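You operate a simulated robot arm through the tools that you are given. There is no shell and no other tool. Be economical: measure what you need, move in short steps, check, and stop when the job is done.

You are at the controls of a simulated two-armed robot. One attempt, no reset.

JOB
Pump cloudy resin to the first ring and warm it clear.
Fine: open cup onto the warm plate, red switch on, off again when the cloud has gone. Set down upright: open mixing cup.
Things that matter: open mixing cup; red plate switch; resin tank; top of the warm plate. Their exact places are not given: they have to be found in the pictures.

The check looks at the end state, three seconds after you hand in, the way a careful person would. Anything else that was tipped, shoved, dropped, spilled or broken makes it a failure.

ROBOT AND FRAMES
Two 7-joint arms with two-finger parallel grippers on one trunk, on a base that drives. Base frame: it is fixed to the floor where the robot stands at the start and does not move with it; the origin is under the middle of the robot, x ahead of it, y to its left, z up; the surface under the hand at the start is at about z = 85. Units: cm, degrees, N and s.
The left shoulder is at the start at [2, 13.8, 136.3], the right one opposite. With the tool pointing down near the work surface each hand reaches from about 10 to 44 cm from the robot's upright axis, wherever it stands, measured 20 degrees to its own side. Places, roughly: open mixing cup (7x7x9 cm) [30, -10, 90]; red plate switch [-20, -130, 90]; resin tank [40, 0, 100]; top of the warm plate [-10, -140, 90]. Payload 1.57 kg a hand.
The tool frame of a hand sits at the grasp point between the pads (the TCP): z along the fingers, y along the line on which they close. The tips reach 3 cm beyond it. The gripper opens to 8 cm. The fingers are 1.7 cm wide and 1.2 cm thick; the gripper's body (4 by 8.2 cm) begins 8 cm behind the TCP.
Orientation is that of the tool frame in the base frame, as [roll, pitch, yaw] about the fixed x, y, z axes, in that order (R = Rz(yaw) Ry(pitch) Rx(roll)). With the fingers straight down and closing along the base's y, the tool's x points along the base's -x, its y along +y and its z along -z.

CONTROLS
- The arms move only by the tool nudge_tool. It takes "left_motion", "right_motion" or both (then of equal length, played together; a hand with none holds still); each is a list of rows, each an object of numbers (a shift or turn left out is 0, a gripper value left out holds the last): "dx", "dy", "dz": the shift along the base's x, y, z in cm; "wx", "wy", "wz": the turn, a rotation vector about the base's x, y, z in degrees; "grip": the closure, from 0 (fully open) to 1 (shut). In form: [{"dx": .., "dy": .., "dz": .., "wx": .., "wy": .., "wz": .., "grip": ..}, ...]. A call has 1 to 8 rows; each row shifts and turns the commanded pose from where the row before left it. Each row takes 0.2 s and may step no farther than 5 cm and 8.6 degrees from the row before; otherwise, or with a gripper value out of range, the whole call is refused. A pose out of reach is approached as far as the arm can. The call stops where the force on the tool passes 40 N (or 10 N more than at its start, if that is more) or the arm is blocked; 0.2 s more then pass. Each finger travels about 4.5 cm/s and halts on what it meets, pressing with about 40 N; the grip force reading is that of the motor and also rises with nothing between the fingers. The clock runs only during rows and for 0.2 s after the last one: add rows that do not move to give the fingers time. The reply holds the time, the measured pose of the TCP, the force on the tool along the base axes, the opening and the grip force, in the units named above and with some noise, with the torque about the TCP (base axes, N m) and any sound that the robot's microphone picked up.
- Cameras (640 x 400 px; columns grow to the right, rows downward): "scene" is now at [18.79, -3.02, 125.88]; the picture's right is [-0.31, -0.95, 0.00], its down [-0.42, 0.14, -0.90] and it looks along [0.85, -0.28, -0.44] (base axes); focal length 214 px, centre (320, 200). "left" rides on the left gripper at [7.2, 0.7, -12.2] in its tool frame; the picture's right is [-0.09, 1.00, 0.00], its down [-0.84, -0.08, -0.54] and it looks along [-0.54, -0.05, 0.84] (tool axes); focal length 238 px, centre (320, 200). "right" rides on the right gripper at [7.2, -0.7, -12.2] in its tool frame; the picture's right is [0.09, 1.00, 0.00], its down [-0.84, 0.08, -0.54] and it looks along [-0.54, 0.05, 0.84] (tool axes); focal length 238 px, centre (320, 200).
- capture(camera): a new picture of that camera. The clock stands still meanwhile.
- raise_lower(by): slides the trunk up (or, below 0, down) by that many cm; the arms and the scene camera ride with it, the base frame stays. It gives what a move gives, with no picture.
- drive_base(legs): drives the robot by 1 to 6 legs, each [ahead, left, turn to the left] in cm, cm and degrees, along the robot's own axes; the way and the turn of a leg run together, so that a leg with both is an arc; at most 150 cm and 180 degrees a leg. The arms and the cameras ride along, it lands a little off, and it stops where it bumps. It gives what a move gives.
- aim_head(pan, tilt): turns the head with the scene camera to pan (to the left, within 60 degrees either way) and tilt (down, from -29 to 69), counted from straight ahead of the robot. It gives what a move gives.
- pixel_to_xyz(camera, pixels): for up to 12 pixels [column, row] of the newest picture of that camera ("zoom" is the newest enlarged one), the place [x, y, z] in the base frame of the surface seen there, good to about 0.2 cm. The clock stands still meanwhile.
- enlarge(camera, box): a new picture of the part [left, top, right, bottom] of that camera's present view, enlarged. The clock stands still meanwhile.
- close_job(): hands the job in; it is judged then, once.

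Keep the steps short. Do not move on a guess: measure, check each grasp and each placing, and mend mistakes. In all there are 80 turns and 62 pictures (those below and enlarged ones count). Leave the grippers open and the arms clear of the work at the hand-in unless told otherwise, and finish with a single line.

The tools are called after "Emit:" by a JSON object that holds its "name" and its "arguments". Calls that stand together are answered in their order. nudge_tool: Moves the arms, as the interface text tells. Its arguments: {"type":"object","properties":{"left_motion":{"type":"array"},"right_motion":{"type":"array"}},"required":[]} The other tools are called the same way: raise_lower (by) slides the trunk up or down; drive_base (legs) drives the base; aim_head (pan, tilt) turns the head that bears the scene camera; capture (camera) takes a picture; pixel_to_xyz (camera, pixels) gives the place of the surface under pixels of a picture; enlarge (camera, box) takes an enlarged picture of a part of a camera's view; close_job () hands the job in.

At the start:

```text
t: 0.0
left_tool_pos: [36.0, 8.4, 121.05]
left_tool_rot: [179.9, -29.4, -179.9]
left_force: [0.2, 0.4, 0.5]
left_ft_torque: [-0.04, 0.0, 0.0]
left_grip_width: 8.01
left_grip_force: 0.1
right_tool_pos: [33.87, -29.81, 118.59]
right_tool_rot: [179.9, -35.1, 179.5]
right_force: [0.4, 0.6, 0.5]
right_ft_torque: [-0.04, 0.01, -0.01]
right_grip_width: 8.02
right_grip_force: 0.0
trunk travel left (down, up): [-73.8, 50.2]
robot x, y, heading: [0.2, -0.15, 0.1]
head pan, tilt: [-18.0, 26.1]
```

scene: 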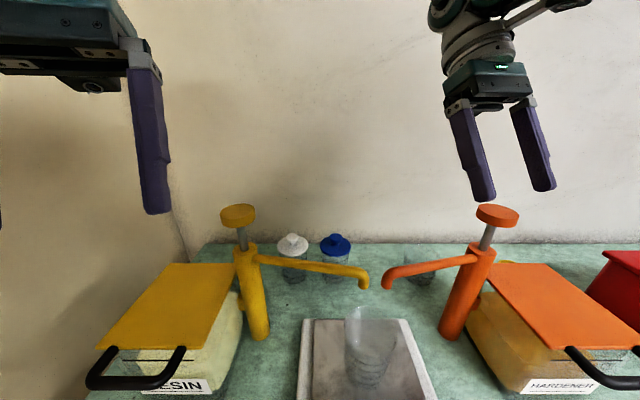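
right: 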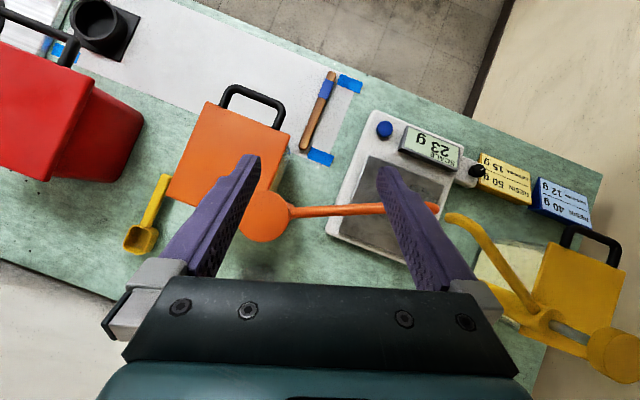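
left: 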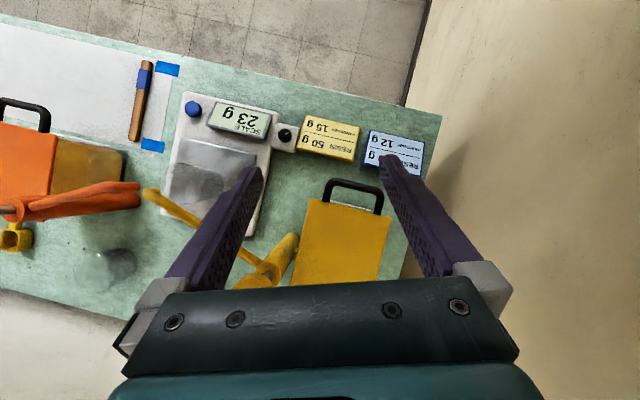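

I see a cup on a scale at about (370,350), with the yellow resin pump to its left and the orange hardener pump to its right. I'll tilt the head down and look closer.

Emit:
{"name": "aim_head", "arguments": {"pan": -12, "tilt": 45}}

Emit:
{"name": "capture", "arguments": {"camera": "scene"}}

```text
t: 0.8
left_tool_pos: [36.02, 8.5, 121.02]
left_tool_rot: [-180.0, -29.5, -179.9]
left_force: [-0.5, 0.0, 0.5]
left_ft_torque: [-0.03, 0.04, -0.03]
left_grip_width: 8.01
left_grip_force: 0.2
right_tool_pos: [33.71, -29.69, 118.48]
right_tool_rot: [179.9, -35.2, 179.4]
right_force: [0.3, 0.8, 0.3]
right_ft_torque: [-0.02, 0.0, -0.01]
right_grip_width: 7.98
right_grip_force: 0.1
trunk travel left (down, up): [-73.8, 50.2]
robot x, y, heading: [-0.02, -0.14, 0.1]
head pan, tilt: [-12.0, 45.0]
```

```text
58 pictures are left
```

scene: 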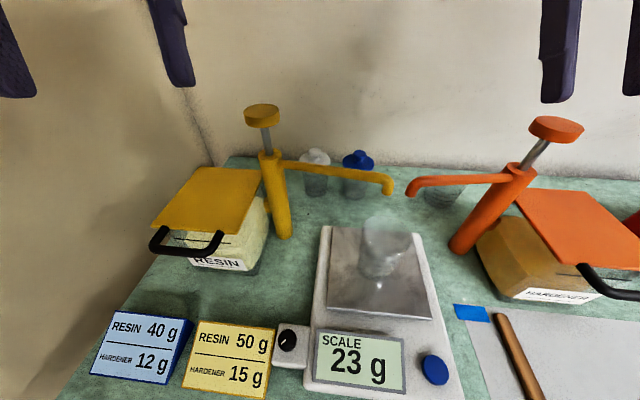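

Emit:
{"name": "enlarge", "arguments": {"camera": "scene", "box": [320, 160, 448, 330]}}

Emit:
{"name": "pixel_to_xyz", "arguments": {"camera": "scene", "pixels": [[262, 110], [271, 156], [282, 235], [388, 192], [412, 192], [388, 222], [384, 250], [384, 275], [340, 300], [330, 230], [420, 310], [205, 195]]}}

```text
2.35 times, centred on (384, 245) of scene
```

zoom: 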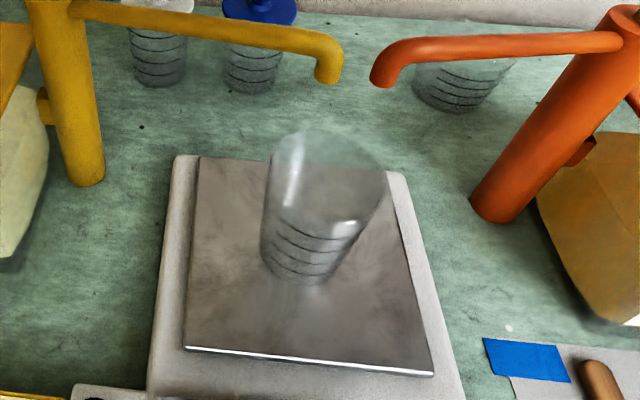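

```text
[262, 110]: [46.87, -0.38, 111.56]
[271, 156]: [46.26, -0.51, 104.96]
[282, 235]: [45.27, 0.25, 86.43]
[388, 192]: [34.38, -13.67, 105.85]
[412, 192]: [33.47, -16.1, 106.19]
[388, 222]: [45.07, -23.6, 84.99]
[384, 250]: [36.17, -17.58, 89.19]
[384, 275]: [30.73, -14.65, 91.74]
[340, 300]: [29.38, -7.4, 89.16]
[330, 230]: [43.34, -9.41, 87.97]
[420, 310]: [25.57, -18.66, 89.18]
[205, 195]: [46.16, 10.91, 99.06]
```

The cup stands on the scale under the yellow spout, and its wall carries several rings. I'll measure the cup wall in an enlarged picture and look closer at the rings.

Emit:
{"name": "enlarge", "arguments": {"camera": "scene", "box": [350, 210, 414, 290]}}

Emit:
{"name": "pixel_to_xyz", "arguments": {"camera": "zoom", "pixels": [[300, 350], [260, 340], [340, 345], [300, 310], [300, 270], [300, 230], [240, 250], [400, 250], [320, 150], [300, 390], [230, 120], [440, 120]]}}

```text
5.00 times, centred on (382, 250) of scene
```

zoom: 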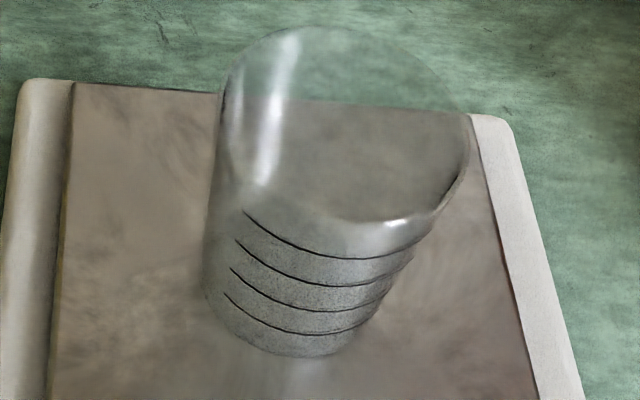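

```text
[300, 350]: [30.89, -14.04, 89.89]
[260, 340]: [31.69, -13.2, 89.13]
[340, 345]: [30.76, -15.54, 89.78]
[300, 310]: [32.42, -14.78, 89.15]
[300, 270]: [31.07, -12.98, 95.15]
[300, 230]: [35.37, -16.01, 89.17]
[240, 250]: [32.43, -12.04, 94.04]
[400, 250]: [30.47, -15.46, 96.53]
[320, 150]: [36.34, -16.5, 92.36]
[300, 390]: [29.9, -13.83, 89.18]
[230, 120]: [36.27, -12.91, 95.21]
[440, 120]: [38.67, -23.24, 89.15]
```

The cup's foot is near (34,-15) on the pan at z≈89.2, and it has four rings. The resin plunger's top is at about (47,-0.4,111.6). I'll close the left fingers, straighten that hand to point down and move it above the plunger.

Emit:
{"name": "nudge_tool", "arguments": {"left_motion": [{"wy": -7.35, "dz": 1, "grip": 1}, {"wy": -7.35, "dz": 1}, {"wy": -7.35}, {"wy": -7.35}, {"dx": 3.5, "dy": -3}, {"dx": 3.5, "dy": -3}, {"dx": 3.8, "dy": -2.8}, {}]}}

Emit:
{"name": "capture", "arguments": {"camera": "scene"}}

```text
t: 2.6
left_tool_pos: [44.21, 2.18, 122.43]
left_tool_rot: [-180.0, 0.0, -179.9]
left_force: [0.0, 0.8, 0.1]
left_ft_torque: [0.01, 0.0, -0.01]
left_grip_width: 0.0
left_grip_force: 20.8
left hand out of reach, approached as far as the arm can: row 7
right_tool_pos: [33.68, -29.75, 118.49]
right_tool_rot: [179.9, -35.3, 179.4]
right_force: [-0.4, 0.4, -0.2]
right_ft_torque: [-0.01, 0.01, 0.03]
right_grip_width: 7.98
right_grip_force: 0.2
trunk travel left (down, up): [-73.8, 50.2]
robot x, y, heading: [0.03, -0.02, 0.1]
head pan, tilt: [-12.0, 45.0]
```

```text
55 pictures are left
```

scene: 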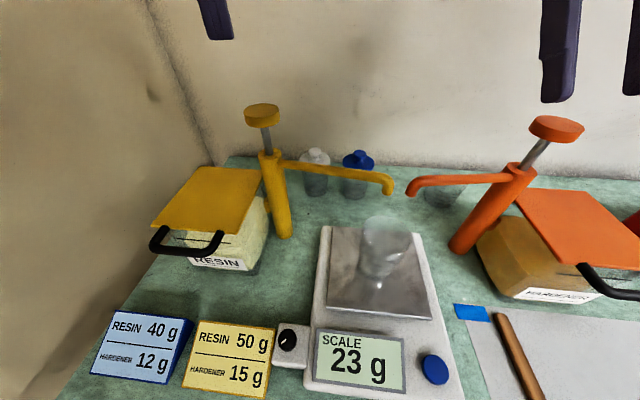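

The arm falls short at x=44, so the robot must drive ahead a little. First I'll check the table's near edge.

Emit:
{"name": "aim_head", "arguments": {"pan": 0, "tilt": 69}}

Emit:
{"name": "capture", "arguments": {"camera": "scene"}}

Emit:
{"name": "pixel_to_xyz", "arguments": {"camera": "scene", "pixels": [[320, 385], [320, 340], [200, 380], [450, 380], [320, 300], [560, 380], [100, 300]]}}

```text
t: 3.5
left_tool_pos: [44.08, 2.05, 122.38]
left_tool_rot: [-179.9, 0.0, -179.7]
left_force: [-0.2, -0.8, 0.1]
left_ft_torque: [-0.01, 0.0, 0.01]
left_grip_width: 0.0
left_grip_force: 21.4
right_tool_pos: [33.84, -29.79, 118.43]
right_tool_rot: [179.9, -35.2, 179.4]
right_force: [-0.3, 0.9, -0.3]
right_ft_torque: [-0.01, -0.04, 0.01]
right_grip_width: 7.99
right_grip_force: 0.0
trunk travel left (down, up): [-73.8, 50.2]
robot x, y, heading: [0.08, -0.33, 0.1]
head pan, tilt: [0.0, 68.8]
```

```text
54 pictures are left
```

scene: 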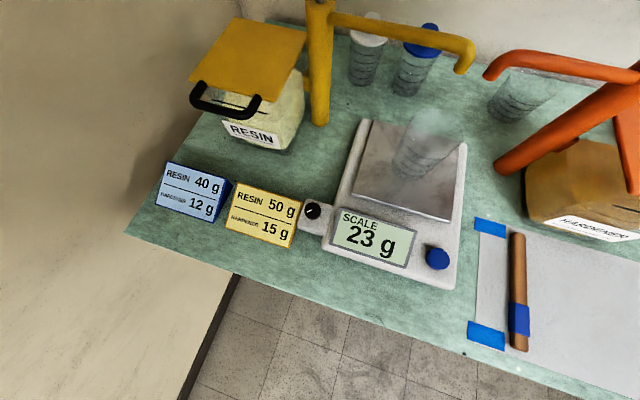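

```text
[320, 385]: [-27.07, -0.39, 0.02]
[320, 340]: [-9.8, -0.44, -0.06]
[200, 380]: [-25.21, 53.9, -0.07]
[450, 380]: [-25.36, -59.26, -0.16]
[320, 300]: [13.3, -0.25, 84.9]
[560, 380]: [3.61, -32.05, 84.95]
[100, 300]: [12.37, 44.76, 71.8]
```

The table edge is close to the base, at x≈13, so I'll turn right on the spot instead. That brings the left shoulder nearer the resin pump. I'll raise both hands first for clearance.

Emit:
{"name": "nudge_tool", "arguments": {"left_motion": [{"dx": -4, "dz": 1}, {"dx": -3, "dz": 2}, {}], "right_motion": [{"dx": -4, "dz": 3}, {"dx": -3, "dz": 3}, {}]}}

Emit:
{"name": "drive_base", "arguments": {"legs": [[0, 0, -35]]}}

Emit:
{"name": "aim_head", "arguments": {"pan": 35, "tilt": 35}}

Emit:
{"name": "capture", "arguments": {"camera": "scene"}}

```text
t: 4.1
left_tool_pos: [38.14, 2.09, 124.61]
left_tool_rot: [-179.8, -0.1, -179.5]
left_force: [0.9, -0.3, -0.5]
left_ft_torque: [0.03, 0.01, 0.0]
left_grip_width: 0.0
left_grip_force: 21.2
right_tool_pos: [24.11, -29.69, 117.72]
right_tool_rot: [-179.4, -48.9, 179.5]
right_force: [-0.4, -0.4, 0.3]
right_ft_torque: [-0.02, 0.0, -0.02]
right_grip_width: 7.95
right_grip_force: 0.0
trunk travel left (down, up): [-73.8, 50.2]
robot x, y, heading: [0.12, -0.02, -0.1]
head pan, tilt: [0.0, 68.8]
stopped in row 2 (right hand): the arm was blocked; the commanded pose is now the measured one
```

```text
t: 6.2
left_tool_pos: [32.38, -20.24, 124.79]
left_tool_rot: [-179.7, -0.1, 145.1]
left_force: [0.1, -0.8, 0.7]
left_ft_torque: [-0.02, 0.02, -0.02]
left_grip_width: 0.0
left_grip_force: 21.2
right_tool_pos: [2.68, -38.05, 117.67]
right_tool_rot: [-179.1, -49.1, 144.4]
right_force: [0.1, -0.5, -0.3]
right_ft_torque: [0.03, 0.04, 0.03]
right_grip_width: 8.01
right_grip_force: 0.0
trunk travel left (down, up): [-73.8, 50.2]
robot x, y, heading: [0.01, 0.01, -35.4]
head pan, tilt: [0.0, 68.8]
```

```text
t: 7.2
left_tool_pos: [32.34, -20.19, 124.82]
left_tool_rot: [-179.7, -0.2, 145.2]
left_force: [-0.3, 0.9, 0.5]
left_ft_torque: [0.02, -0.01, -0.02]
left_grip_width: 0.0
left_grip_force: 21.4
right_tool_pos: [2.57, -38.13, 117.59]
right_tool_rot: [-179.2, -49.0, 144.4]
right_force: [-0.4, -0.8, 0.4]
right_ft_torque: [0.01, 0.03, 0.01]
right_grip_width: 7.99
right_grip_force: 0.0
trunk travel left (down, up): [-73.8, 50.2]
robot x, y, heading: [-0.13, -0.39, -35.5]
head pan, tilt: [35.0, 35.0]
```

```text
53 pictures are left
```

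scene: 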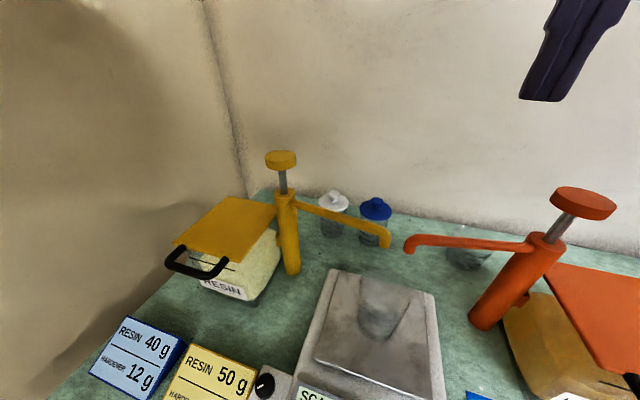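

The left hand is over the scale at (32.3,-20.2). I'll measure the plunger's top at (281,155) and move above it.

Emit:
{"name": "pixel_to_xyz", "arguments": {"camera": "scene", "pixels": [[281, 154], [270, 155], [293, 155], [281, 163], [284, 197], [283, 180]]}}

Emit:
{"name": "nudge_tool", "arguments": {"left_motion": [{"dx": 2.9, "dy": 3.9}, {"dx": 2.9, "dy": 3.9}, {"dx": 2.9, "dy": 3.9}, {"dx": 2.9, "dy": 3.9}, {"dx": 2.9, "dy": 3.9}, {}]}}

Emit:
{"name": "capture", "arguments": {"camera": "scene"}}

```text
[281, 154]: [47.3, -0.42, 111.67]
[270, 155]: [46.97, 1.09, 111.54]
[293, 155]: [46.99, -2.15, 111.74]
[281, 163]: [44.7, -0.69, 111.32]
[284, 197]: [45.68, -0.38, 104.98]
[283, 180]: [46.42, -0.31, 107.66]
```

```text
t: 8.6
left_tool_pos: [46.83, -0.73, 124.71]
left_tool_rot: [-179.7, -0.1, 145.2]
left_force: [-0.2, -0.5, -1.0]
left_ft_torque: [0.0, 0.01, 0.01]
left_grip_width: 0.0
left_grip_force: 21.5
right_tool_pos: [2.58, -38.13, 117.61]
right_tool_rot: [-179.2, -49.1, 144.4]
right_force: [0.4, 0.5, -0.3]
right_ft_torque: [-0.01, 0.01, -0.01]
right_grip_width: 7.99
right_grip_force: 0.1
trunk travel left (down, up): [-73.8, 50.2]
robot x, y, heading: [0.24, 0.32, -35.1]
head pan, tilt: [35.0, 35.0]
```

```text
52 pictures are left
```

scene: 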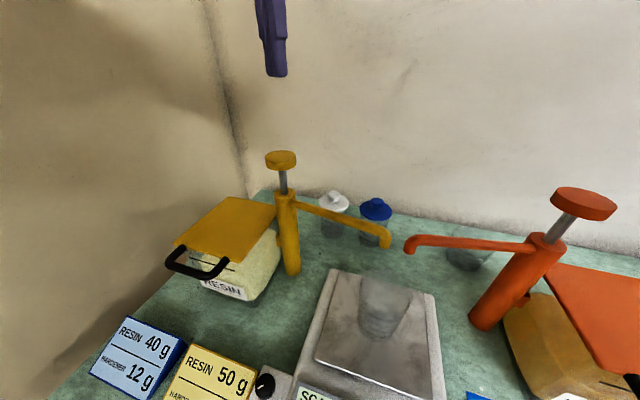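

The tips are above the plunger. I'll descend until they are just over it, press it 1 cm down, then look at the scale.

Emit:
{"name": "nudge_tool", "arguments": {"left_motion": [{"dz": -4, "dx": -0.3, "dy": 0.2}, {"dz": -4}, {"dz": -1.4}, {}]}}

Emit:
{"name": "nudge_tool", "arguments": {"left_motion": [{"dz": -0.6}, {"dz": -0.5}, {"dz": -0.5}, {}]}}

Emit:
{"name": "aim_head", "arguments": {"pan": 28, "tilt": 48}}

Emit:
{"name": "capture", "arguments": {"camera": "scene"}}

```text
t: 9.6
left_tool_pos: [46.51, -0.77, 115.31]
left_tool_rot: [-179.8, 0.0, 145.1]
left_force: [-0.1, -0.1, -0.3]
left_ft_torque: [-0.01, 0.01, -0.02]
left_grip_width: 0.0
left_grip_force: 21.6
right_tool_pos: [2.64, -38.14, 117.56]
right_tool_rot: [-179.2, -49.1, 144.4]
right_force: [0.4, -0.5, 0.1]
right_ft_torque: [0.02, 0.04, -0.01]
right_grip_width: 8.03
right_grip_force: 0.1
trunk travel left (down, up): [-73.8, 50.2]
robot x, y, heading: [0.23, -0.25, -35.1]
head pan, tilt: [35.0, 35.0]
```

```text
t: 10.6
left_tool_pos: [46.47, -0.71, 113.82]
left_tool_rot: [-179.7, -0.1, 145.2]
left_force: [-0.7, -0.9, 2.1]
left_ft_torque: [-0.03, -0.05, -0.03]
left_grip_width: 0.01
left_grip_force: 21.0
right_tool_pos: [2.66, -38.21, 117.66]
right_tool_rot: [-179.2, -49.1, 144.3]
right_force: [0.3, -0.4, 0.2]
right_ft_torque: [0.0, 0.0, 0.01]
right_grip_width: 7.99
right_grip_force: 0.2
trunk travel left (down, up): [-73.8, 50.2]
robot x, y, heading: [0.06, 0.27, -35.3]
head pan, tilt: [35.0, 35.0]
```

```text
t: 11.3
left_tool_pos: [46.46, -0.57, 113.78]
left_tool_rot: [-179.7, 0.0, 145.2]
left_force: [0.1, -0.9, 2.7]
left_ft_torque: [-0.04, -0.03, -0.03]
left_grip_width: 0.0
left_grip_force: 20.6
right_tool_pos: [2.63, -38.27, 117.79]
right_tool_rot: [-179.2, -49.1, 144.5]
right_force: [-0.1, 0.5, 0.3]
right_ft_torque: [0.01, -0.05, 0.01]
right_grip_width: 8.0
right_grip_force: 0.1
trunk travel left (down, up): [-73.8, 50.2]
robot x, y, heading: [-0.16, 0.01, -35.1]
head pan, tilt: [28.0, 48.0]
```

```text
51 pictures are left
```

scene: 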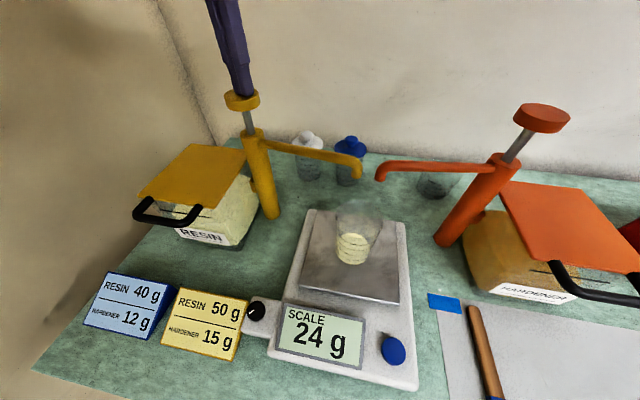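

The scale reads 24 g. I'll look closely at the cup.

Emit:
{"name": "enlarge", "arguments": {"camera": "scene", "box": [320, 190, 392, 280]}}

```text
4.44 times, centred on (356, 235) of scene
```

zoom: 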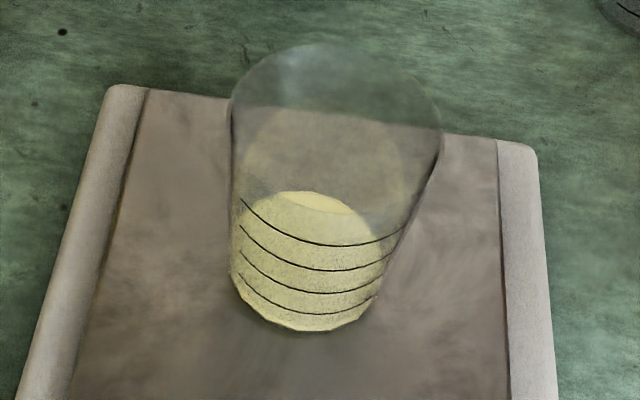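

A small amount of cloudy resin has come in, about 1 g. I'll press 1 cm further and check again.

Emit:
{"name": "nudge_tool", "arguments": {"left_motion": [{"dz": -0.5}, {"dz": -0.5}, {}, {}]}}

Emit:
{"name": "enlarge", "arguments": {"camera": "scene", "box": [264, 190, 424, 380]}}

```text
t: 12.3
left_tool_pos: [46.55, -0.65, 112.71]
left_tool_rot: [-179.8, 0.0, 145.2]
left_force: [-0.5, -0.3, 2.9]
left_ft_torque: [-0.01, 0.02, 0.02]
left_grip_width: 0.0
left_grip_force: 21.4
right_tool_pos: [2.56, -38.12, 117.59]
right_tool_rot: [-179.3, -49.1, 144.4]
right_force: [0.8, 0.2, -0.3]
right_ft_torque: [0.02, -0.02, 0.03]
right_grip_width: 8.0
right_grip_force: 0.0
trunk travel left (down, up): [-73.8, 50.2]
robot x, y, heading: [0.06, 0.05, -35.3]
head pan, tilt: [28.0, 48.0]
```

```text
2.11 times, centred on (344, 285) of scene
```

zoom: 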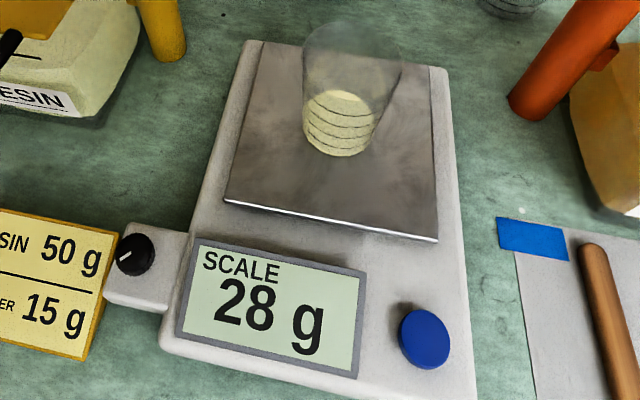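

The scale reads 28 g, so a stroke gives about 4 g per cm. I'll finish this stroke.

Emit:
{"name": "nudge_tool", "arguments": {"left_motion": [{"dz": -0.6}, {"dz": -0.6}, {"dz": -0.6}, {"dz": -0.6}, {}, {}]}}

Emit:
{"name": "enlarge", "arguments": {"camera": "scene", "box": [264, 190, 424, 380]}}

```text
t: 13.2
left_tool_pos: [46.47, -0.44, 111.55]
left_tool_rot: [-179.5, 0.1, 145.0]
left_force: [-7.4, 4.9, 22.7]
left_ft_torque: [0.14, 0.18, -0.01]
left_grip_width: 0.0
left_grip_force: 21.6
right_tool_pos: [2.67, -38.04, 117.66]
right_tool_rot: [-179.4, -49.2, 144.5]
right_force: [0.2, -1.4, 0.6]
right_ft_torque: [-0.04, 0.01, 0.01]
right_grip_width: 7.98
right_grip_force: 0.0
trunk travel left (down, up): [-73.8, 50.2]
robot x, y, heading: [-0.37, 0.03, -35.3]
head pan, tilt: [28.0, 48.0]
stopped in row 4 (left hand): the force on the tool passed its limit at 49 N (the readings are from after the stop); the commanded pose is now the measured one
```

```text
2.11 times, centred on (344, 285) of scene
```

zoom: 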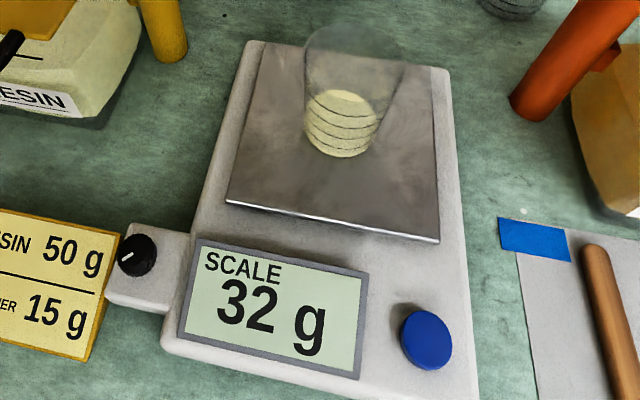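

The stroke bottomed out at TCP z≈111.4 and 32 g, so a full stroke is about 9 g. I'll lift to let the plunger return, then give a second stroke.

Emit:
{"name": "nudge_tool", "arguments": {"left_motion": [{"dz": 2}, {"dz": 2}, {}, {}, {}, {"dz": -0.9}, {"dz": -0.9}, {"dz": -0.8}]}}

Emit:
{"name": "nudge_tool", "arguments": {"left_motion": [{"dz": -0.6}, {"dz": -0.5}, {}, {}]}}

Emit:
{"name": "enlarge", "arguments": {"camera": "scene", "box": [264, 190, 424, 380]}}

```text
t: 15.0
left_tool_pos: [46.41, -0.67, 112.67]
left_tool_rot: [-179.5, 0.0, 145.1]
left_force: [-2.5, 0.1, 3.6]
left_ft_torque: [0.07, 0.06, -0.02]
left_grip_width: 0.01
left_grip_force: 21.0
right_tool_pos: [2.58, -38.08, 117.72]
right_tool_rot: [-179.1, -49.1, 144.3]
right_force: [-0.6, 0.0, 0.1]
right_ft_torque: [0.05, -0.01, 0.03]
right_grip_width: 7.99
right_grip_force: 0.0
trunk travel left (down, up): [-73.8, 50.2]
robot x, y, heading: [0.01, 0.21, -35.2]
head pan, tilt: [28.0, 48.0]
```

```text
t: 16.0
left_tool_pos: [46.5, -0.62, 111.63]
left_tool_rot: [-179.6, 0.0, 145.2]
left_force: [1.0, -0.9, 5.2]
left_ft_torque: [0.01, -0.05, 0.03]
left_grip_width: 0.0
left_grip_force: 20.9
right_tool_pos: [2.64, -38.24, 117.65]
right_tool_rot: [-179.3, -49.1, 144.4]
right_force: [-0.3, -0.5, 0.1]
right_ft_torque: [-0.02, 0.0, 0.01]
right_grip_width: 8.0
right_grip_force: 0.1
trunk travel left (down, up): [-73.8, 50.2]
robot x, y, heading: [-0.25, 0.38, -35.1]
head pan, tilt: [28.0, 48.0]
```

```text
2.11 times, centred on (344, 285) of scene
```

zoom: 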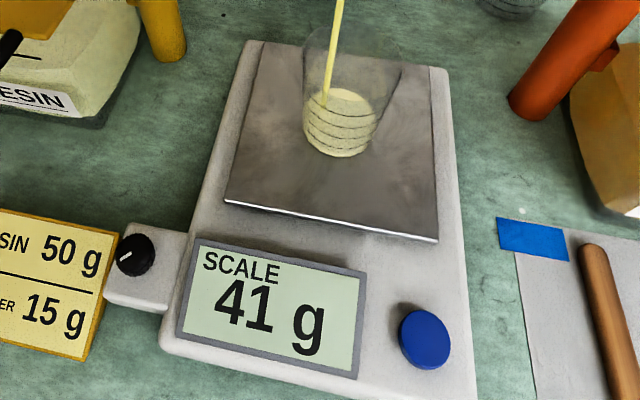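

The scale reads 41 g, with resin still running. I'll look at the level in the cup up close.

Emit:
{"name": "nudge_tool", "arguments": {"left_motion": [{"dz": 2}, {"dz": 2}, {}, {}]}}

Emit:
{"name": "enlarge", "arguments": {"camera": "scene", "box": [328, 200, 384, 270]}}

Emit:
{"name": "pixel_to_xyz", "arguments": {"camera": "zoom", "pixels": [[330, 170], [330, 195], [330, 240], [330, 275], [330, 300], [330, 330], [280, 180], [380, 180], [330, 345], [250, 220], [420, 220]]}}

```text
t: 17.0
left_tool_pos: [46.4, -0.68, 115.69]
left_tool_rot: [-179.5, -0.2, 145.2]
left_force: [-0.3, -0.5, 0.3]
left_ft_torque: [0.02, -0.02, 0.01]
left_grip_width: 0.01
left_grip_force: 20.7
right_tool_pos: [2.56, -38.12, 117.52]
right_tool_rot: [-179.2, -49.1, 144.4]
right_force: [-0.5, 0.1, 0.3]
right_ft_torque: [-0.01, 0.02, -0.01]
right_grip_width: 7.98
right_grip_force: 0.1
trunk travel left (down, up): [-73.8, 50.2]
robot x, y, heading: [-0.28, 0.11, -35.0]
head pan, tilt: [28.0, 48.0]
```

```text
5.71 times, centred on (356, 235) of scene
```

zoom: 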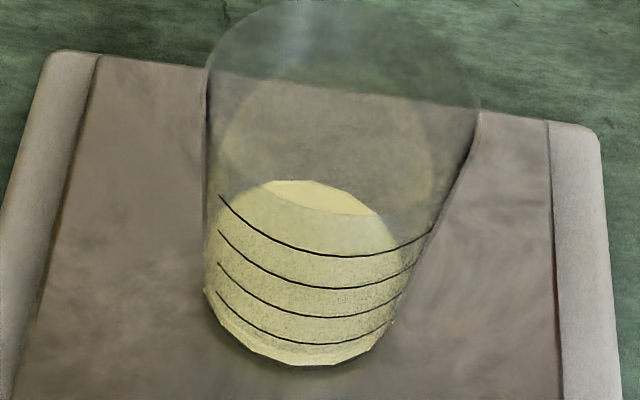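

```text
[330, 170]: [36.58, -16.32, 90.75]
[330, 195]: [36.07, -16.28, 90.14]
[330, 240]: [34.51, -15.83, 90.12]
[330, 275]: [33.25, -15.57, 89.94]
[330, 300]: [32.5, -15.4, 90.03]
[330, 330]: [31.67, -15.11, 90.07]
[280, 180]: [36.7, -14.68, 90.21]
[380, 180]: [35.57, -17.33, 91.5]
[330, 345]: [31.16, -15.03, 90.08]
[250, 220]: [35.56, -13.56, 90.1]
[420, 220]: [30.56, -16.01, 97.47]
```

The resin surface measures z≈90.1. Now I'll find the ring's height by probing pixels on the ring lines.

Emit:
{"name": "pixel_to_xyz", "arguments": {"camera": "zoom", "pixels": [[300, 343], [320, 344], [340, 343], [250, 324], [232, 308], [222, 297], [219, 264], [219, 230], [220, 196], [300, 250], [320, 253], [340, 316]]}}

Emit:
{"name": "enlarge", "arguments": {"camera": "scene", "box": [340, 245, 372, 265]}}

Emit:
{"name": "pixel_to_xyz", "arguments": {"camera": "zoom", "pixels": [[320, 200], [320, 220], [320, 240], [320, 260], [320, 280], [320, 300], [320, 320], [320, 340], [320, 360]]}}

```text
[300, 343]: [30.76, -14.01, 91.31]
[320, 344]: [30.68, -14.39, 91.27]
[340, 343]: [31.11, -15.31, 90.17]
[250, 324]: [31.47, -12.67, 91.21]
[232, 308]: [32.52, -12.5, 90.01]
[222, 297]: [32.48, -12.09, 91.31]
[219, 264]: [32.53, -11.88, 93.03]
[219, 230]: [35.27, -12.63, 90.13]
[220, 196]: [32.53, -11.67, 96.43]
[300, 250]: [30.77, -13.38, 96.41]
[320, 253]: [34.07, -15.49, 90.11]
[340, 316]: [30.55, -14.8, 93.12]
```

```text
16.00 times, centred on (356, 255) of scene
```

zoom: 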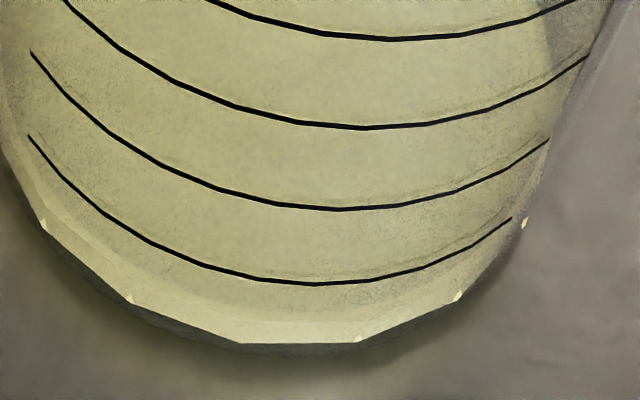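

```text
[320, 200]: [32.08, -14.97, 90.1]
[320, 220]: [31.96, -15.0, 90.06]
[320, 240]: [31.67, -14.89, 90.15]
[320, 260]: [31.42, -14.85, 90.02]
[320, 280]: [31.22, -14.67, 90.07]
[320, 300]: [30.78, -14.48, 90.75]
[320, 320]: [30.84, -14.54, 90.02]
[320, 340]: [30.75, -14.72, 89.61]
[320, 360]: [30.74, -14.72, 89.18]
```

Ring 1 is at z≈91.25 and the surface is at 90.1, so about 25–30 g more is needed. I'll give two full strokes, then measure.

Emit:
{"name": "nudge_tool", "arguments": {"left_motion": [{"dz": -1}, {"dz": -1}, {"dz": -1}, {"dz": -1}, {}, {"dz": 2}, {"dz": 2}, {}]}}

Emit:
{"name": "nudge_tool", "arguments": {"left_motion": [{}, {"dz": -1}, {"dz": -1}, {"dz": -1}, {"dz": -1}, {}, {"dz": 2}, {"dz": 2}]}}

Emit:
{"name": "nudge_tool", "arguments": {"left_motion": [{}, {}, {}]}}

Emit:
{"name": "enlarge", "arguments": {"camera": "scene", "box": [264, 190, 424, 380]}}

Emit:
{"name": "pixel_to_xyz", "arguments": {"camera": "zoom", "pixels": [[340, 110], [340, 115], [345, 120], [335, 125], [350, 112], [340, 130], [345, 135]]}}

```text
t: 18.8
left_tool_pos: [46.59, -0.56, 115.65]
left_tool_rot: [-179.4, -0.1, 145.2]
left_force: [1.1, 0.8, -0.2]
left_ft_torque: [-0.01, -0.01, 0.01]
left_grip_width: 0.0
left_grip_force: 21.3
right_tool_pos: [2.54, -38.17, 117.61]
right_tool_rot: [-179.3, -49.2, 144.4]
right_force: [0.2, 0.4, -0.4]
right_ft_torque: [-0.01, 0.01, 0.01]
right_grip_width: 8.01
right_grip_force: 0.0
trunk travel left (down, up): [-73.8, 50.2]
robot x, y, heading: [-0.51, -0.08, -35.2]
head pan, tilt: [28.0, 48.0]
```

```text
t: 20.6
left_tool_pos: [46.51, -0.6, 115.5]
left_tool_rot: [-179.4, -0.1, 145.2]
left_force: [-0.9, 0.8, -0.5]
left_ft_torque: [0.0, 0.0, -0.04]
left_grip_width: 0.0
left_grip_force: 21.5
right_tool_pos: [2.71, -38.09, 117.59]
right_tool_rot: [-179.4, -49.1, 144.4]
right_force: [0.1, -0.5, -0.5]
right_ft_torque: [-0.01, 0.04, 0.01]
right_grip_width: 8.01
right_grip_force: 0.0
trunk travel left (down, up): [-73.8, 50.2]
robot x, y, heading: [0.06, 0.27, -34.8]
head pan, tilt: [28.0, 48.0]
```

```text
t: 21.4
left_tool_pos: [46.41, -0.61, 115.62]
left_tool_rot: [-179.6, 0.0, 145.1]
left_force: [0.3, -0.2, -0.1]
left_ft_torque: [-0.01, -0.02, 0.03]
left_grip_width: 0.0
left_grip_force: 21.1
right_tool_pos: [2.61, -38.1, 117.61]
right_tool_rot: [-179.3, -49.1, 144.4]
right_force: [0.2, 0.6, -0.3]
right_ft_torque: [0.03, -0.02, -0.01]
right_grip_width: 8.0
right_grip_force: 0.0
trunk travel left (down, up): [-73.8, 50.2]
robot x, y, heading: [-0.01, -0.12, -35.0]
head pan, tilt: [28.0, 48.0]
```

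```text
2.11 times, centred on (344, 285) of scene
```

zoom: 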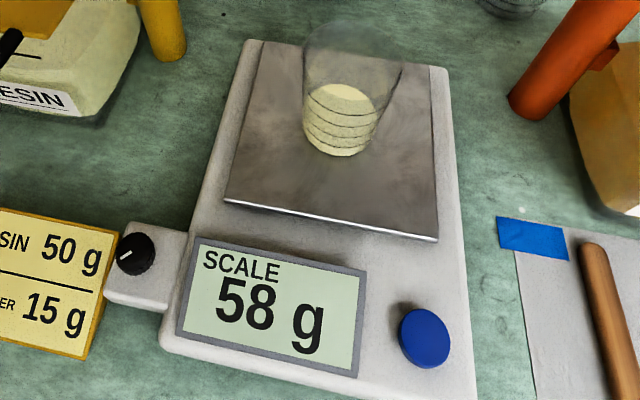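

```text
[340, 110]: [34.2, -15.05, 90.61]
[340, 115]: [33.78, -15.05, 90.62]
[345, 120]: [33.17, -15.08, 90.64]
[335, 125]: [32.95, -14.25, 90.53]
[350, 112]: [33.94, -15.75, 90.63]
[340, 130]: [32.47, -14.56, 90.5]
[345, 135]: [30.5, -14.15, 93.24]
```

The scale reads 58 g and the surface is at about 90.6; ring 1 is at 91.25. That leaves roughly 20 g, so I'll give two more strokes.

Emit:
{"name": "nudge_tool", "arguments": {"left_motion": [{"dz": -1}, {"dz": -1}, {"dz": -1}, {"dz": -1}, {}, {"dz": 2}, {"dz": 2}, {}]}}

Emit:
{"name": "nudge_tool", "arguments": {"left_motion": [{}, {"dz": -1}, {"dz": -1}, {"dz": -1}, {"dz": -1}, {}, {"dz": 2}, {"dz": 2}]}}

Emit:
{"name": "nudge_tool", "arguments": {"left_motion": [{}, {}, {}]}}

Emit:
{"name": "enlarge", "arguments": {"camera": "scene", "box": [264, 190, 424, 380]}}

Emit:
{"name": "enlarge", "arguments": {"camera": "scene", "box": [332, 225, 380, 265]}}

Emit:
{"name": "pixel_to_xyz", "arguments": {"camera": "zoom", "pixels": [[300, 60], [330, 60], [360, 80], [300, 130], [330, 130], [360, 130], [300, 180], [330, 180], [360, 180], [310, 230], [340, 220], [320, 200]]}}

```text
t: 23.2
left_tool_pos: [46.44, -0.56, 115.49]
left_tool_rot: [-179.5, -0.2, 145.1]
left_force: [0.2, 0.6, 1.1]
left_ft_torque: [-0.02, -0.01, 0.01]
left_grip_width: 0.02
left_grip_force: 21.0
right_tool_pos: [2.65, -38.0, 117.68]
right_tool_rot: [-179.4, -49.2, 144.4]
right_force: [-0.8, -0.1, -0.5]
right_ft_torque: [0.0, -0.03, 0.0]
right_grip_width: 7.99
right_grip_force: 0.1
trunk travel left (down, up): [-73.8, 50.2]
robot x, y, heading: [-0.11, -0.06, -35.0]
head pan, tilt: [28.0, 48.0]
```

```text
t: 25.0
left_tool_pos: [46.49, -0.65, 115.58]
left_tool_rot: [-179.5, -0.1, 145.1]
left_force: [0.9, -0.2, -0.2]
left_ft_torque: [0.03, -0.02, 0.01]
left_grip_width: 0.0
left_grip_force: 21.3
right_tool_pos: [2.7, -38.16, 117.6]
right_tool_rot: [-179.1, -49.1, 144.4]
right_force: [-0.2, 0.0, 0.0]
right_ft_torque: [-0.07, -0.02, 0.0]
right_grip_width: 8.01
right_grip_force: 0.1
trunk travel left (down, up): [-73.8, 50.2]
robot x, y, heading: [0.04, 0.06, -35.2]
head pan, tilt: [28.0, 48.0]
```

```text
t: 25.8
left_tool_pos: [46.47, -0.62, 115.53]
left_tool_rot: [-179.5, 0.0, 145.1]
left_force: [0.3, 0.4, -0.2]
left_ft_torque: [-0.02, -0.01, 0.0]
left_grip_width: 0.0
left_grip_force: 20.8
right_tool_pos: [2.55, -38.18, 117.63]
right_tool_rot: [-179.2, -49.2, 144.4]
right_force: [-0.5, 0.6, -0.5]
right_ft_torque: [-0.01, -0.02, 0.0]
right_grip_width: 7.99
right_grip_force: 0.0
trunk travel left (down, up): [-73.8, 50.2]
robot x, y, heading: [0.12, 0.3, -35.0]
head pan, tilt: [28.0, 48.0]
```

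```text
2.11 times, centred on (344, 285) of scene
```

zoom: 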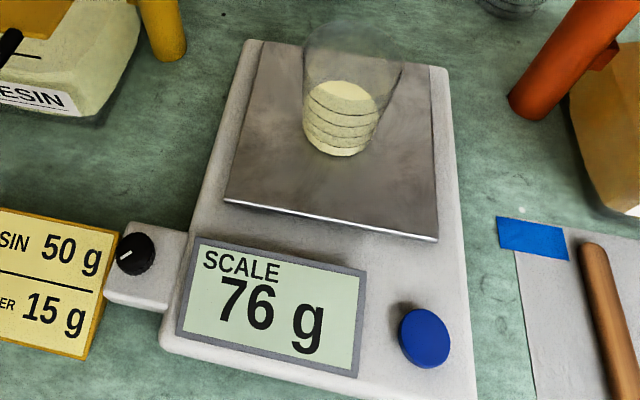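

```text
10.00 times, centred on (356, 245) of scene
```

zoom: 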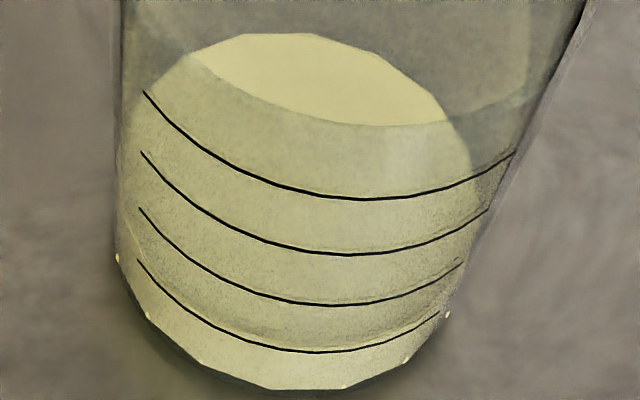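

```text
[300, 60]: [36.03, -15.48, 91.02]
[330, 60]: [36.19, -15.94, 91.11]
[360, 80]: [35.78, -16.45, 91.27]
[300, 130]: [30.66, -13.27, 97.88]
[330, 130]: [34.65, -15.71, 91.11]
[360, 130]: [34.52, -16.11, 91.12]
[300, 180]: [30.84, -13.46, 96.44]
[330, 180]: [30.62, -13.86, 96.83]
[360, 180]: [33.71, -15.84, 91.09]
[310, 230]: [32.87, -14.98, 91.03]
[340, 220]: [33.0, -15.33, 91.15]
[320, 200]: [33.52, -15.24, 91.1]
```

The surface is at 91.1 and the ring at about 91.27, so roughly 5 g are missing. I'll give a partial stroke and measure again.

Emit:
{"name": "nudge_tool", "arguments": {"left_motion": [{"dz": -1}, {"dz": -1}, {"dz": -0.7}, {}, {}, {"dz": 2}, {"dz": 2}, {}]}}

Emit:
{"name": "enlarge", "arguments": {"camera": "scene", "box": [264, 190, 424, 380]}}

Emit:
{"name": "enlarge", "arguments": {"camera": "scene", "box": [332, 225, 380, 265]}}

Emit:
{"name": "pixel_to_xyz", "arguments": {"camera": "zoom", "pixels": [[300, 60], [330, 60], [330, 350], [310, 351], [330, 130], [360, 130], [290, 348], [340, 351], [360, 180], [310, 230], [340, 220], [320, 200]]}}

```text
t: 27.6
left_tool_pos: [46.57, -0.53, 116.81]
left_tool_rot: [-179.5, -0.1, 145.3]
left_force: [0.1, 0.2, 0.5]
left_ft_torque: [0.0, 0.02, -0.01]
left_grip_width: 0.0
left_grip_force: 21.9
right_tool_pos: [2.57, -38.11, 117.66]
right_tool_rot: [-179.1, -49.1, 144.3]
right_force: [0.2, 0.2, -0.6]
right_ft_torque: [0.03, -0.02, 0.01]
right_grip_width: 8.0
right_grip_force: 0.0
trunk travel left (down, up): [-73.8, 50.2]
robot x, y, heading: [0.31, 0.05, -35.3]
head pan, tilt: [28.0, 48.0]
```

```text
2.11 times, centred on (344, 285) of scene
```

zoom: 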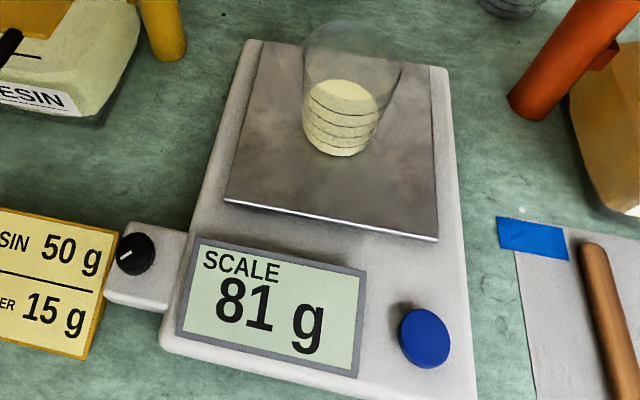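

```text
10.00 times, centred on (356, 245) of scene
```

zoom: 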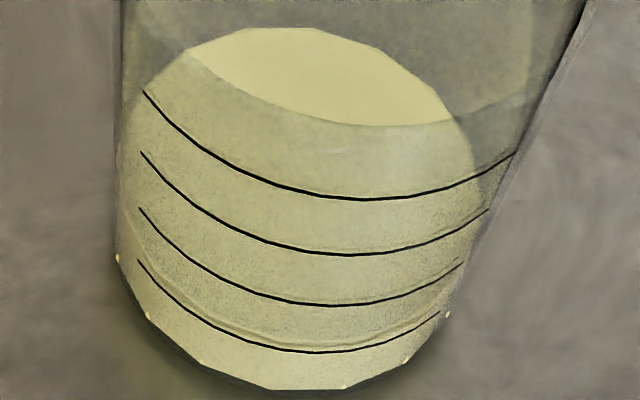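

```text
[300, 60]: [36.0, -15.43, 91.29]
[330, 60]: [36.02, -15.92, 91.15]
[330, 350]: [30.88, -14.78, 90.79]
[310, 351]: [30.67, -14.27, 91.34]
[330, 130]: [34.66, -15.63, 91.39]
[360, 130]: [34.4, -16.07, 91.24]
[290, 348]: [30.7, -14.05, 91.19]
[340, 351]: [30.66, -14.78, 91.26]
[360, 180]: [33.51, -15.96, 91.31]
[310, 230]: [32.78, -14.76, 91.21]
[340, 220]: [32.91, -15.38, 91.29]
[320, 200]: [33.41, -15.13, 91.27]
```

The surface is at 91.27 and the ring at 91.27, with 58 g of resin in, so the filling is done. I'll lift the left hand off the pump, bring it in front of the cup, open it and tilt the fingers forward 45°.

Emit:
{"name": "nudge_tool", "arguments": {"left_motion": [{"dz": 4}, {"dx": -4.2, "dy": -1.74}, {"dx": -4.2, "dy": -1.74}, {"dx": -4.2, "dy": -1.74, "grip": 0}, {"dx": -4.2, "dy": -1.74}, {"dx": -4.2, "dy": -1.74}, {}, {}]}}

Emit:
{"name": "nudge_tool", "arguments": {"left_motion": [{"wx": -4.3, "wy": -6.14, "dz": -1.5}, {"wx": -4.3, "wy": -6.14, "dz": -1.5}, {"wx": -4.3, "wy": -6.14, "dz": -1.5}, {"wx": -4.3, "wy": -6.14, "dz": -1.5}, {"wx": -4.3, "wy": -6.14, "dz": -1.5}, {"wx": -4.3, "wy": -6.14, "dz": -1.5}, {}]}}

Emit:
{"name": "capture", "arguments": {"camera": "scene"}}

```text
t: 29.4
left_tool_pos: [25.46, -9.32, 120.78]
left_tool_rot: [-179.5, 0.1, 145.1]
left_force: [-0.9, 0.4, 0.6]
left_ft_torque: [0.0, 0.06, -0.01]
left_grip_width: 8.01
left_grip_force: 0.1
right_tool_pos: [2.68, -38.08, 117.64]
right_tool_rot: [-179.3, -49.1, 144.5]
right_force: [0.8, -0.8, 0.9]
right_ft_torque: [0.0, 0.03, -0.01]
right_grip_width: 8.0
right_grip_force: 0.1
trunk travel left (down, up): [-73.8, 50.2]
robot x, y, heading: [-0.19, -0.1, -35.2]
head pan, tilt: [28.0, 48.0]
```

```text
t: 30.0
left_tool_pos: [25.66, -9.48, 118.19]
left_tool_rot: [-179.1, 16.1, 145.4]
left_force: [17.1, -0.3, 27.5]
left_ft_torque: [2.01, 4.62, -1.27]
left_grip_width: 8.0
left_grip_force: 0.1
right_tool_pos: [2.68, -38.04, 117.56]
right_tool_rot: [-179.3, -49.2, 144.4]
right_force: [0.5, -0.1, 0.7]
right_ft_torque: [-0.01, -0.01, -0.01]
right_grip_width: 8.01
right_grip_force: 0.1
trunk travel left (down, up): [-73.8, 50.2]
robot x, y, heading: [0.15, 0.03, -35.4]
head pan, tilt: [28.0, 48.0]
stopped in row 3 (left hand): the force on the tool passed its limit at 128 N (the readings are from after the stop); the commanded pose is now the measured one
```

```text
39 pictures are left
```

scene: 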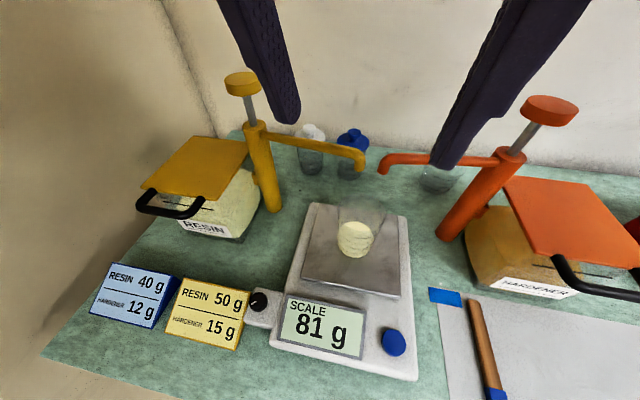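

The reading jumped to 128 N, and the tilted hand most likely met the robot's own head. The picture shows the table untouched. I'll undo the tilt, move the hand away from the head, and back the base up 8 cm for room.

Emit:
{"name": "nudge_tool", "arguments": {"left_motion": [{"dx": 2.5, "dy": -1.7}, {"wx": 4.3, "wy": 6.14}, {"wx": 4.3, "wy": 6.14}, {}]}}

Emit:
{"name": "drive_base", "arguments": {"legs": [[-8, 0, 0]]}}

Emit:
{"name": "aim_head", "arguments": {"pan": 10, "tilt": 35}}

Emit:
{"name": "capture", "arguments": {"camera": "scene"}}

```text
t: 31.0
left_tool_pos: [28.06, -11.23, 118.06]
left_tool_rot: [-179.2, 0.9, 145.2]
left_force: [-0.6, -0.5, 0.5]
left_ft_torque: [-0.03, 0.01, -0.03]
left_grip_width: 8.01
left_grip_force: 0.0
right_tool_pos: [2.62, -38.14, 117.73]
right_tool_rot: [-179.3, -49.1, 144.4]
right_force: [0.3, -0.7, 0.5]
right_ft_torque: [0.02, 0.02, -0.01]
right_grip_width: 8.0
right_grip_force: 0.1
trunk travel left (down, up): [-73.8, 50.2]
robot x, y, heading: [0.46, -0.2, -35.3]
head pan, tilt: [28.0, 48.0]
```

```text
t: 32.3
left_tool_pos: [21.21, -7.34, 118.12]
left_tool_rot: [-178.9, 1.1, 145.2]
left_force: [-0.1, -1.2, -0.5]
left_ft_torque: [0.02, 0.01, 0.01]
left_grip_width: 8.02
left_grip_force: 0.1
right_tool_pos: [-4.23, -34.17, 117.8]
right_tool_rot: [-178.8, -49.0, 143.9]
right_force: [-0.8, -0.3, -0.5]
right_ft_torque: [0.02, -0.02, 0.03]
right_grip_width: 8.01
right_grip_force: 0.1
trunk travel left (down, up): [-73.8, 50.2]
robot x, y, heading: [-7.02, 4.43, -35.2]
head pan, tilt: [28.0, 48.0]
stopped in leg 1: the robot was blocked; the commanded pose is now the measured one
```

```text
t: 33.1
left_tool_pos: [21.12, -7.35, 118.14]
left_tool_rot: [-178.9, 1.1, 145.1]
left_force: [0.5, -0.9, 0.3]
left_ft_torque: [0.01, 0.02, 0.0]
left_grip_width: 8.01
left_grip_force: 0.0
right_tool_pos: [-4.28, -34.21, 117.87]
right_tool_rot: [-178.7, -48.9, 143.9]
right_force: [0.9, -0.4, -0.1]
right_ft_torque: [0.0, 0.05, -0.02]
right_grip_width: 8.01
right_grip_force: 0.2
trunk travel left (down, up): [-73.8, 50.2]
robot x, y, heading: [-6.61, 4.57, -35.4]
head pan, tilt: [10.0, 35.0]
```

```text
38 pictures are left
```

scene: 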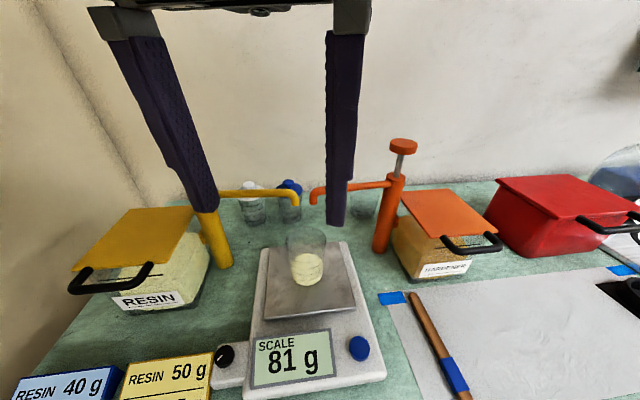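

The base moved 8 cm and then met something behind it. That is enough room. Next the hand goes forward, down and tilts in small steps.

Emit:
{"name": "nudge_tool", "arguments": {"left_motion": [{"dx": 2.7, "dy": -1.3}, {"dx": 2.6, "dy": -1.2}, {"dz": -4}, {"dz": -4}, {"dz": -2, "wx": -4.3, "wy": -6.14}, {"dz": -1, "wx": -4.3, "wy": -6.14}, {"dz": -1, "wx": -4.3, "wy": -6.14}, {}]}}

Emit:
{"name": "capture", "arguments": {"camera": "scene"}}

```text
t: 34.9
left_tool_pos: [26.45, -9.86, 106.08]
left_tool_rot: [-178.7, 23.6, 145.4]
left_force: [-0.3, -0.1, 1.7]
left_ft_torque: [-0.02, -0.03, -0.01]
left_grip_width: 8.02
left_grip_force: 0.1
right_tool_pos: [-4.24, -34.26, 117.82]
right_tool_rot: [-178.7, -48.9, 143.9]
right_force: [-0.3, -0.4, -0.4]
right_ft_torque: [-0.03, 0.02, -0.01]
right_grip_width: 8.0
right_grip_force: 0.0
trunk travel left (down, up): [-73.8, 50.2]
robot x, y, heading: [-7.13, 3.95, -35.5]
head pan, tilt: [10.0, 35.0]
```

```text
37 pictures are left
```

scene: 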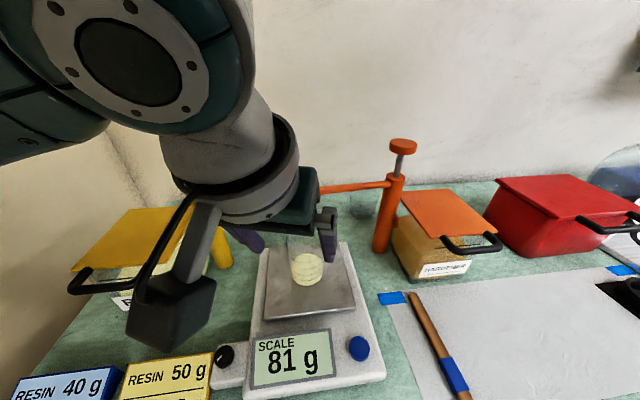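

The cup stays visible between the fingers. I'll tilt further and lower to z≈98.

Emit:
{"name": "nudge_tool", "arguments": {"left_motion": [{"dz": -2, "wx": -4.3, "wy": -6.14}, {"dz": -2, "wx": -4.3, "wy": -6.14}, {"dz": -2, "wx": -3.5, "wy": -5}, {"dz": -2}, {}]}}

Emit:
{"name": "capture", "arguments": {"camera": "scene"}}

Emit:
{"name": "capture", "arguments": {"camera": "left"}}

```text
t: 36.1
left_tool_pos: [26.42, -10.2, 98.05]
left_tool_rot: [-178.6, 44.8, 145.5]
left_force: [0.0, -0.7, 0.2]
left_ft_torque: [0.04, 0.0, 0.02]
left_grip_width: 8.0
left_grip_force: 0.1
right_tool_pos: [-4.09, -34.19, 118.0]
right_tool_rot: [-178.7, -48.9, 144.0]
right_force: [-0.1, -0.2, 0.3]
right_ft_torque: [0.01, 0.03, 0.0]
right_grip_width: 8.03
right_grip_force: 0.0
trunk travel left (down, up): [-73.8, 50.2]
robot x, y, heading: [-7.13, 4.45, -35.3]
head pan, tilt: [10.0, 35.0]
```

```text
36 pictures are left
```

scene: 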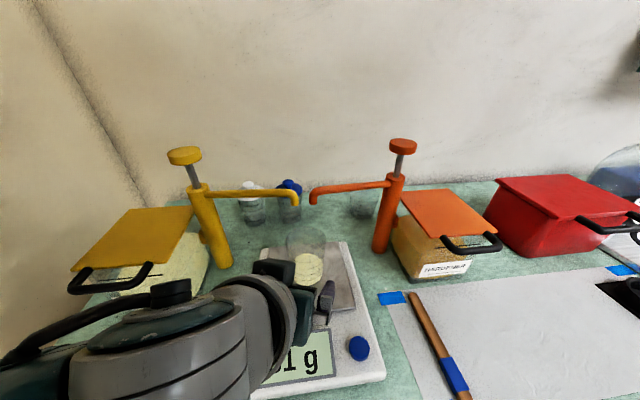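

```text
35 pictures are left
```

left: 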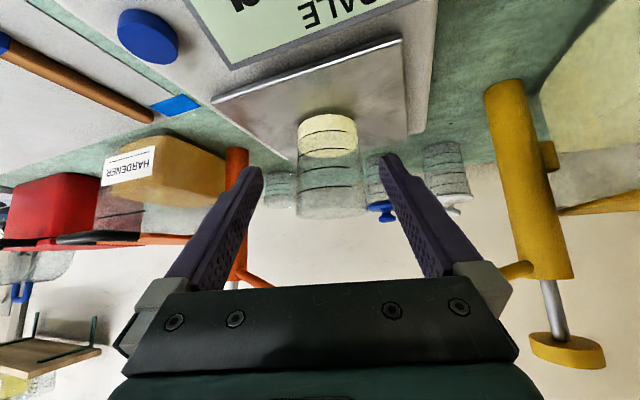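

The cup is centred between the fingers, about 8.7 cm ahead and 0.24 cm to the left. I'll lower to z≈95 and advance.

Emit:
{"name": "nudge_tool", "arguments": {"left_motion": [{"dx": 0.14, "dy": 0.2, "dz": -1.5}, {"dz": -1.5}, {"dx": 2.4, "dy": -1.65}, {"dx": 2.4, "dy": -1.65}, {}]}}

Emit:
{"name": "capture", "arguments": {"camera": "left"}}

```text
t: 37.3
left_tool_pos: [31.38, -13.1, 95.05]
left_tool_rot: [-178.4, 44.7, 145.6]
left_force: [0.1, 0.3, 0.2]
left_ft_torque: [0.0, 0.01, 0.0]
left_grip_width: 7.99
left_grip_force: 0.0
right_tool_pos: [-4.36, -34.25, 117.93]
right_tool_rot: [-178.7, -49.0, 143.8]
right_force: [1.3, 0.1, 0.9]
right_ft_torque: [-0.02, -0.01, 0.02]
right_grip_width: 7.98
right_grip_force: 0.1
trunk travel left (down, up): [-73.8, 50.2]
robot x, y, heading: [-6.74, 4.77, -35.3]
head pan, tilt: [10.0, 35.0]
```

```text
34 pictures are left
```

left: 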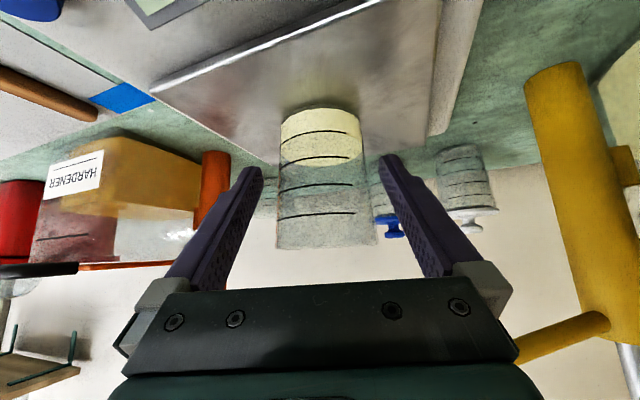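

The cup is still centred at about column 324. I'll advance the last 2.9 cm and close gently.

Emit:
{"name": "nudge_tool", "arguments": {"left_motion": [{"dx": 1.2, "dy": -0.85}, {"dx": 1.1, "dy": -0.8}, {}]}}

Emit:
{"name": "capture", "arguments": {"camera": "left"}}

```text
t: 38.1
left_tool_pos: [33.82, -14.61, 95.04]
left_tool_rot: [-178.6, 44.6, 145.7]
left_force: [0.0, -0.4, 0.5]
left_ft_torque: [-0.05, 0.04, 0.01]
left_grip_width: 8.0
left_grip_force: 0.0
right_tool_pos: [-4.2, -34.33, 117.92]
right_tool_rot: [-178.6, -49.0, 143.8]
right_force: [0.4, 0.9, -0.3]
right_ft_torque: [0.01, 0.02, 0.0]
right_grip_width: 8.0
right_grip_force: 0.0
trunk travel left (down, up): [-73.8, 50.2]
robot x, y, heading: [-6.89, 4.33, -35.2]
head pan, tilt: [10.0, 35.0]
```

```text
33 pictures are left
```

left: 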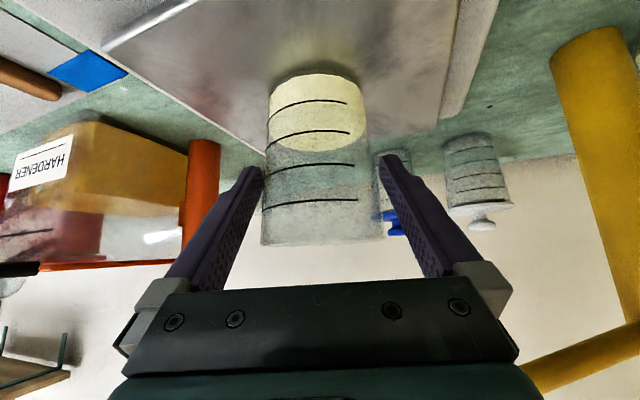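

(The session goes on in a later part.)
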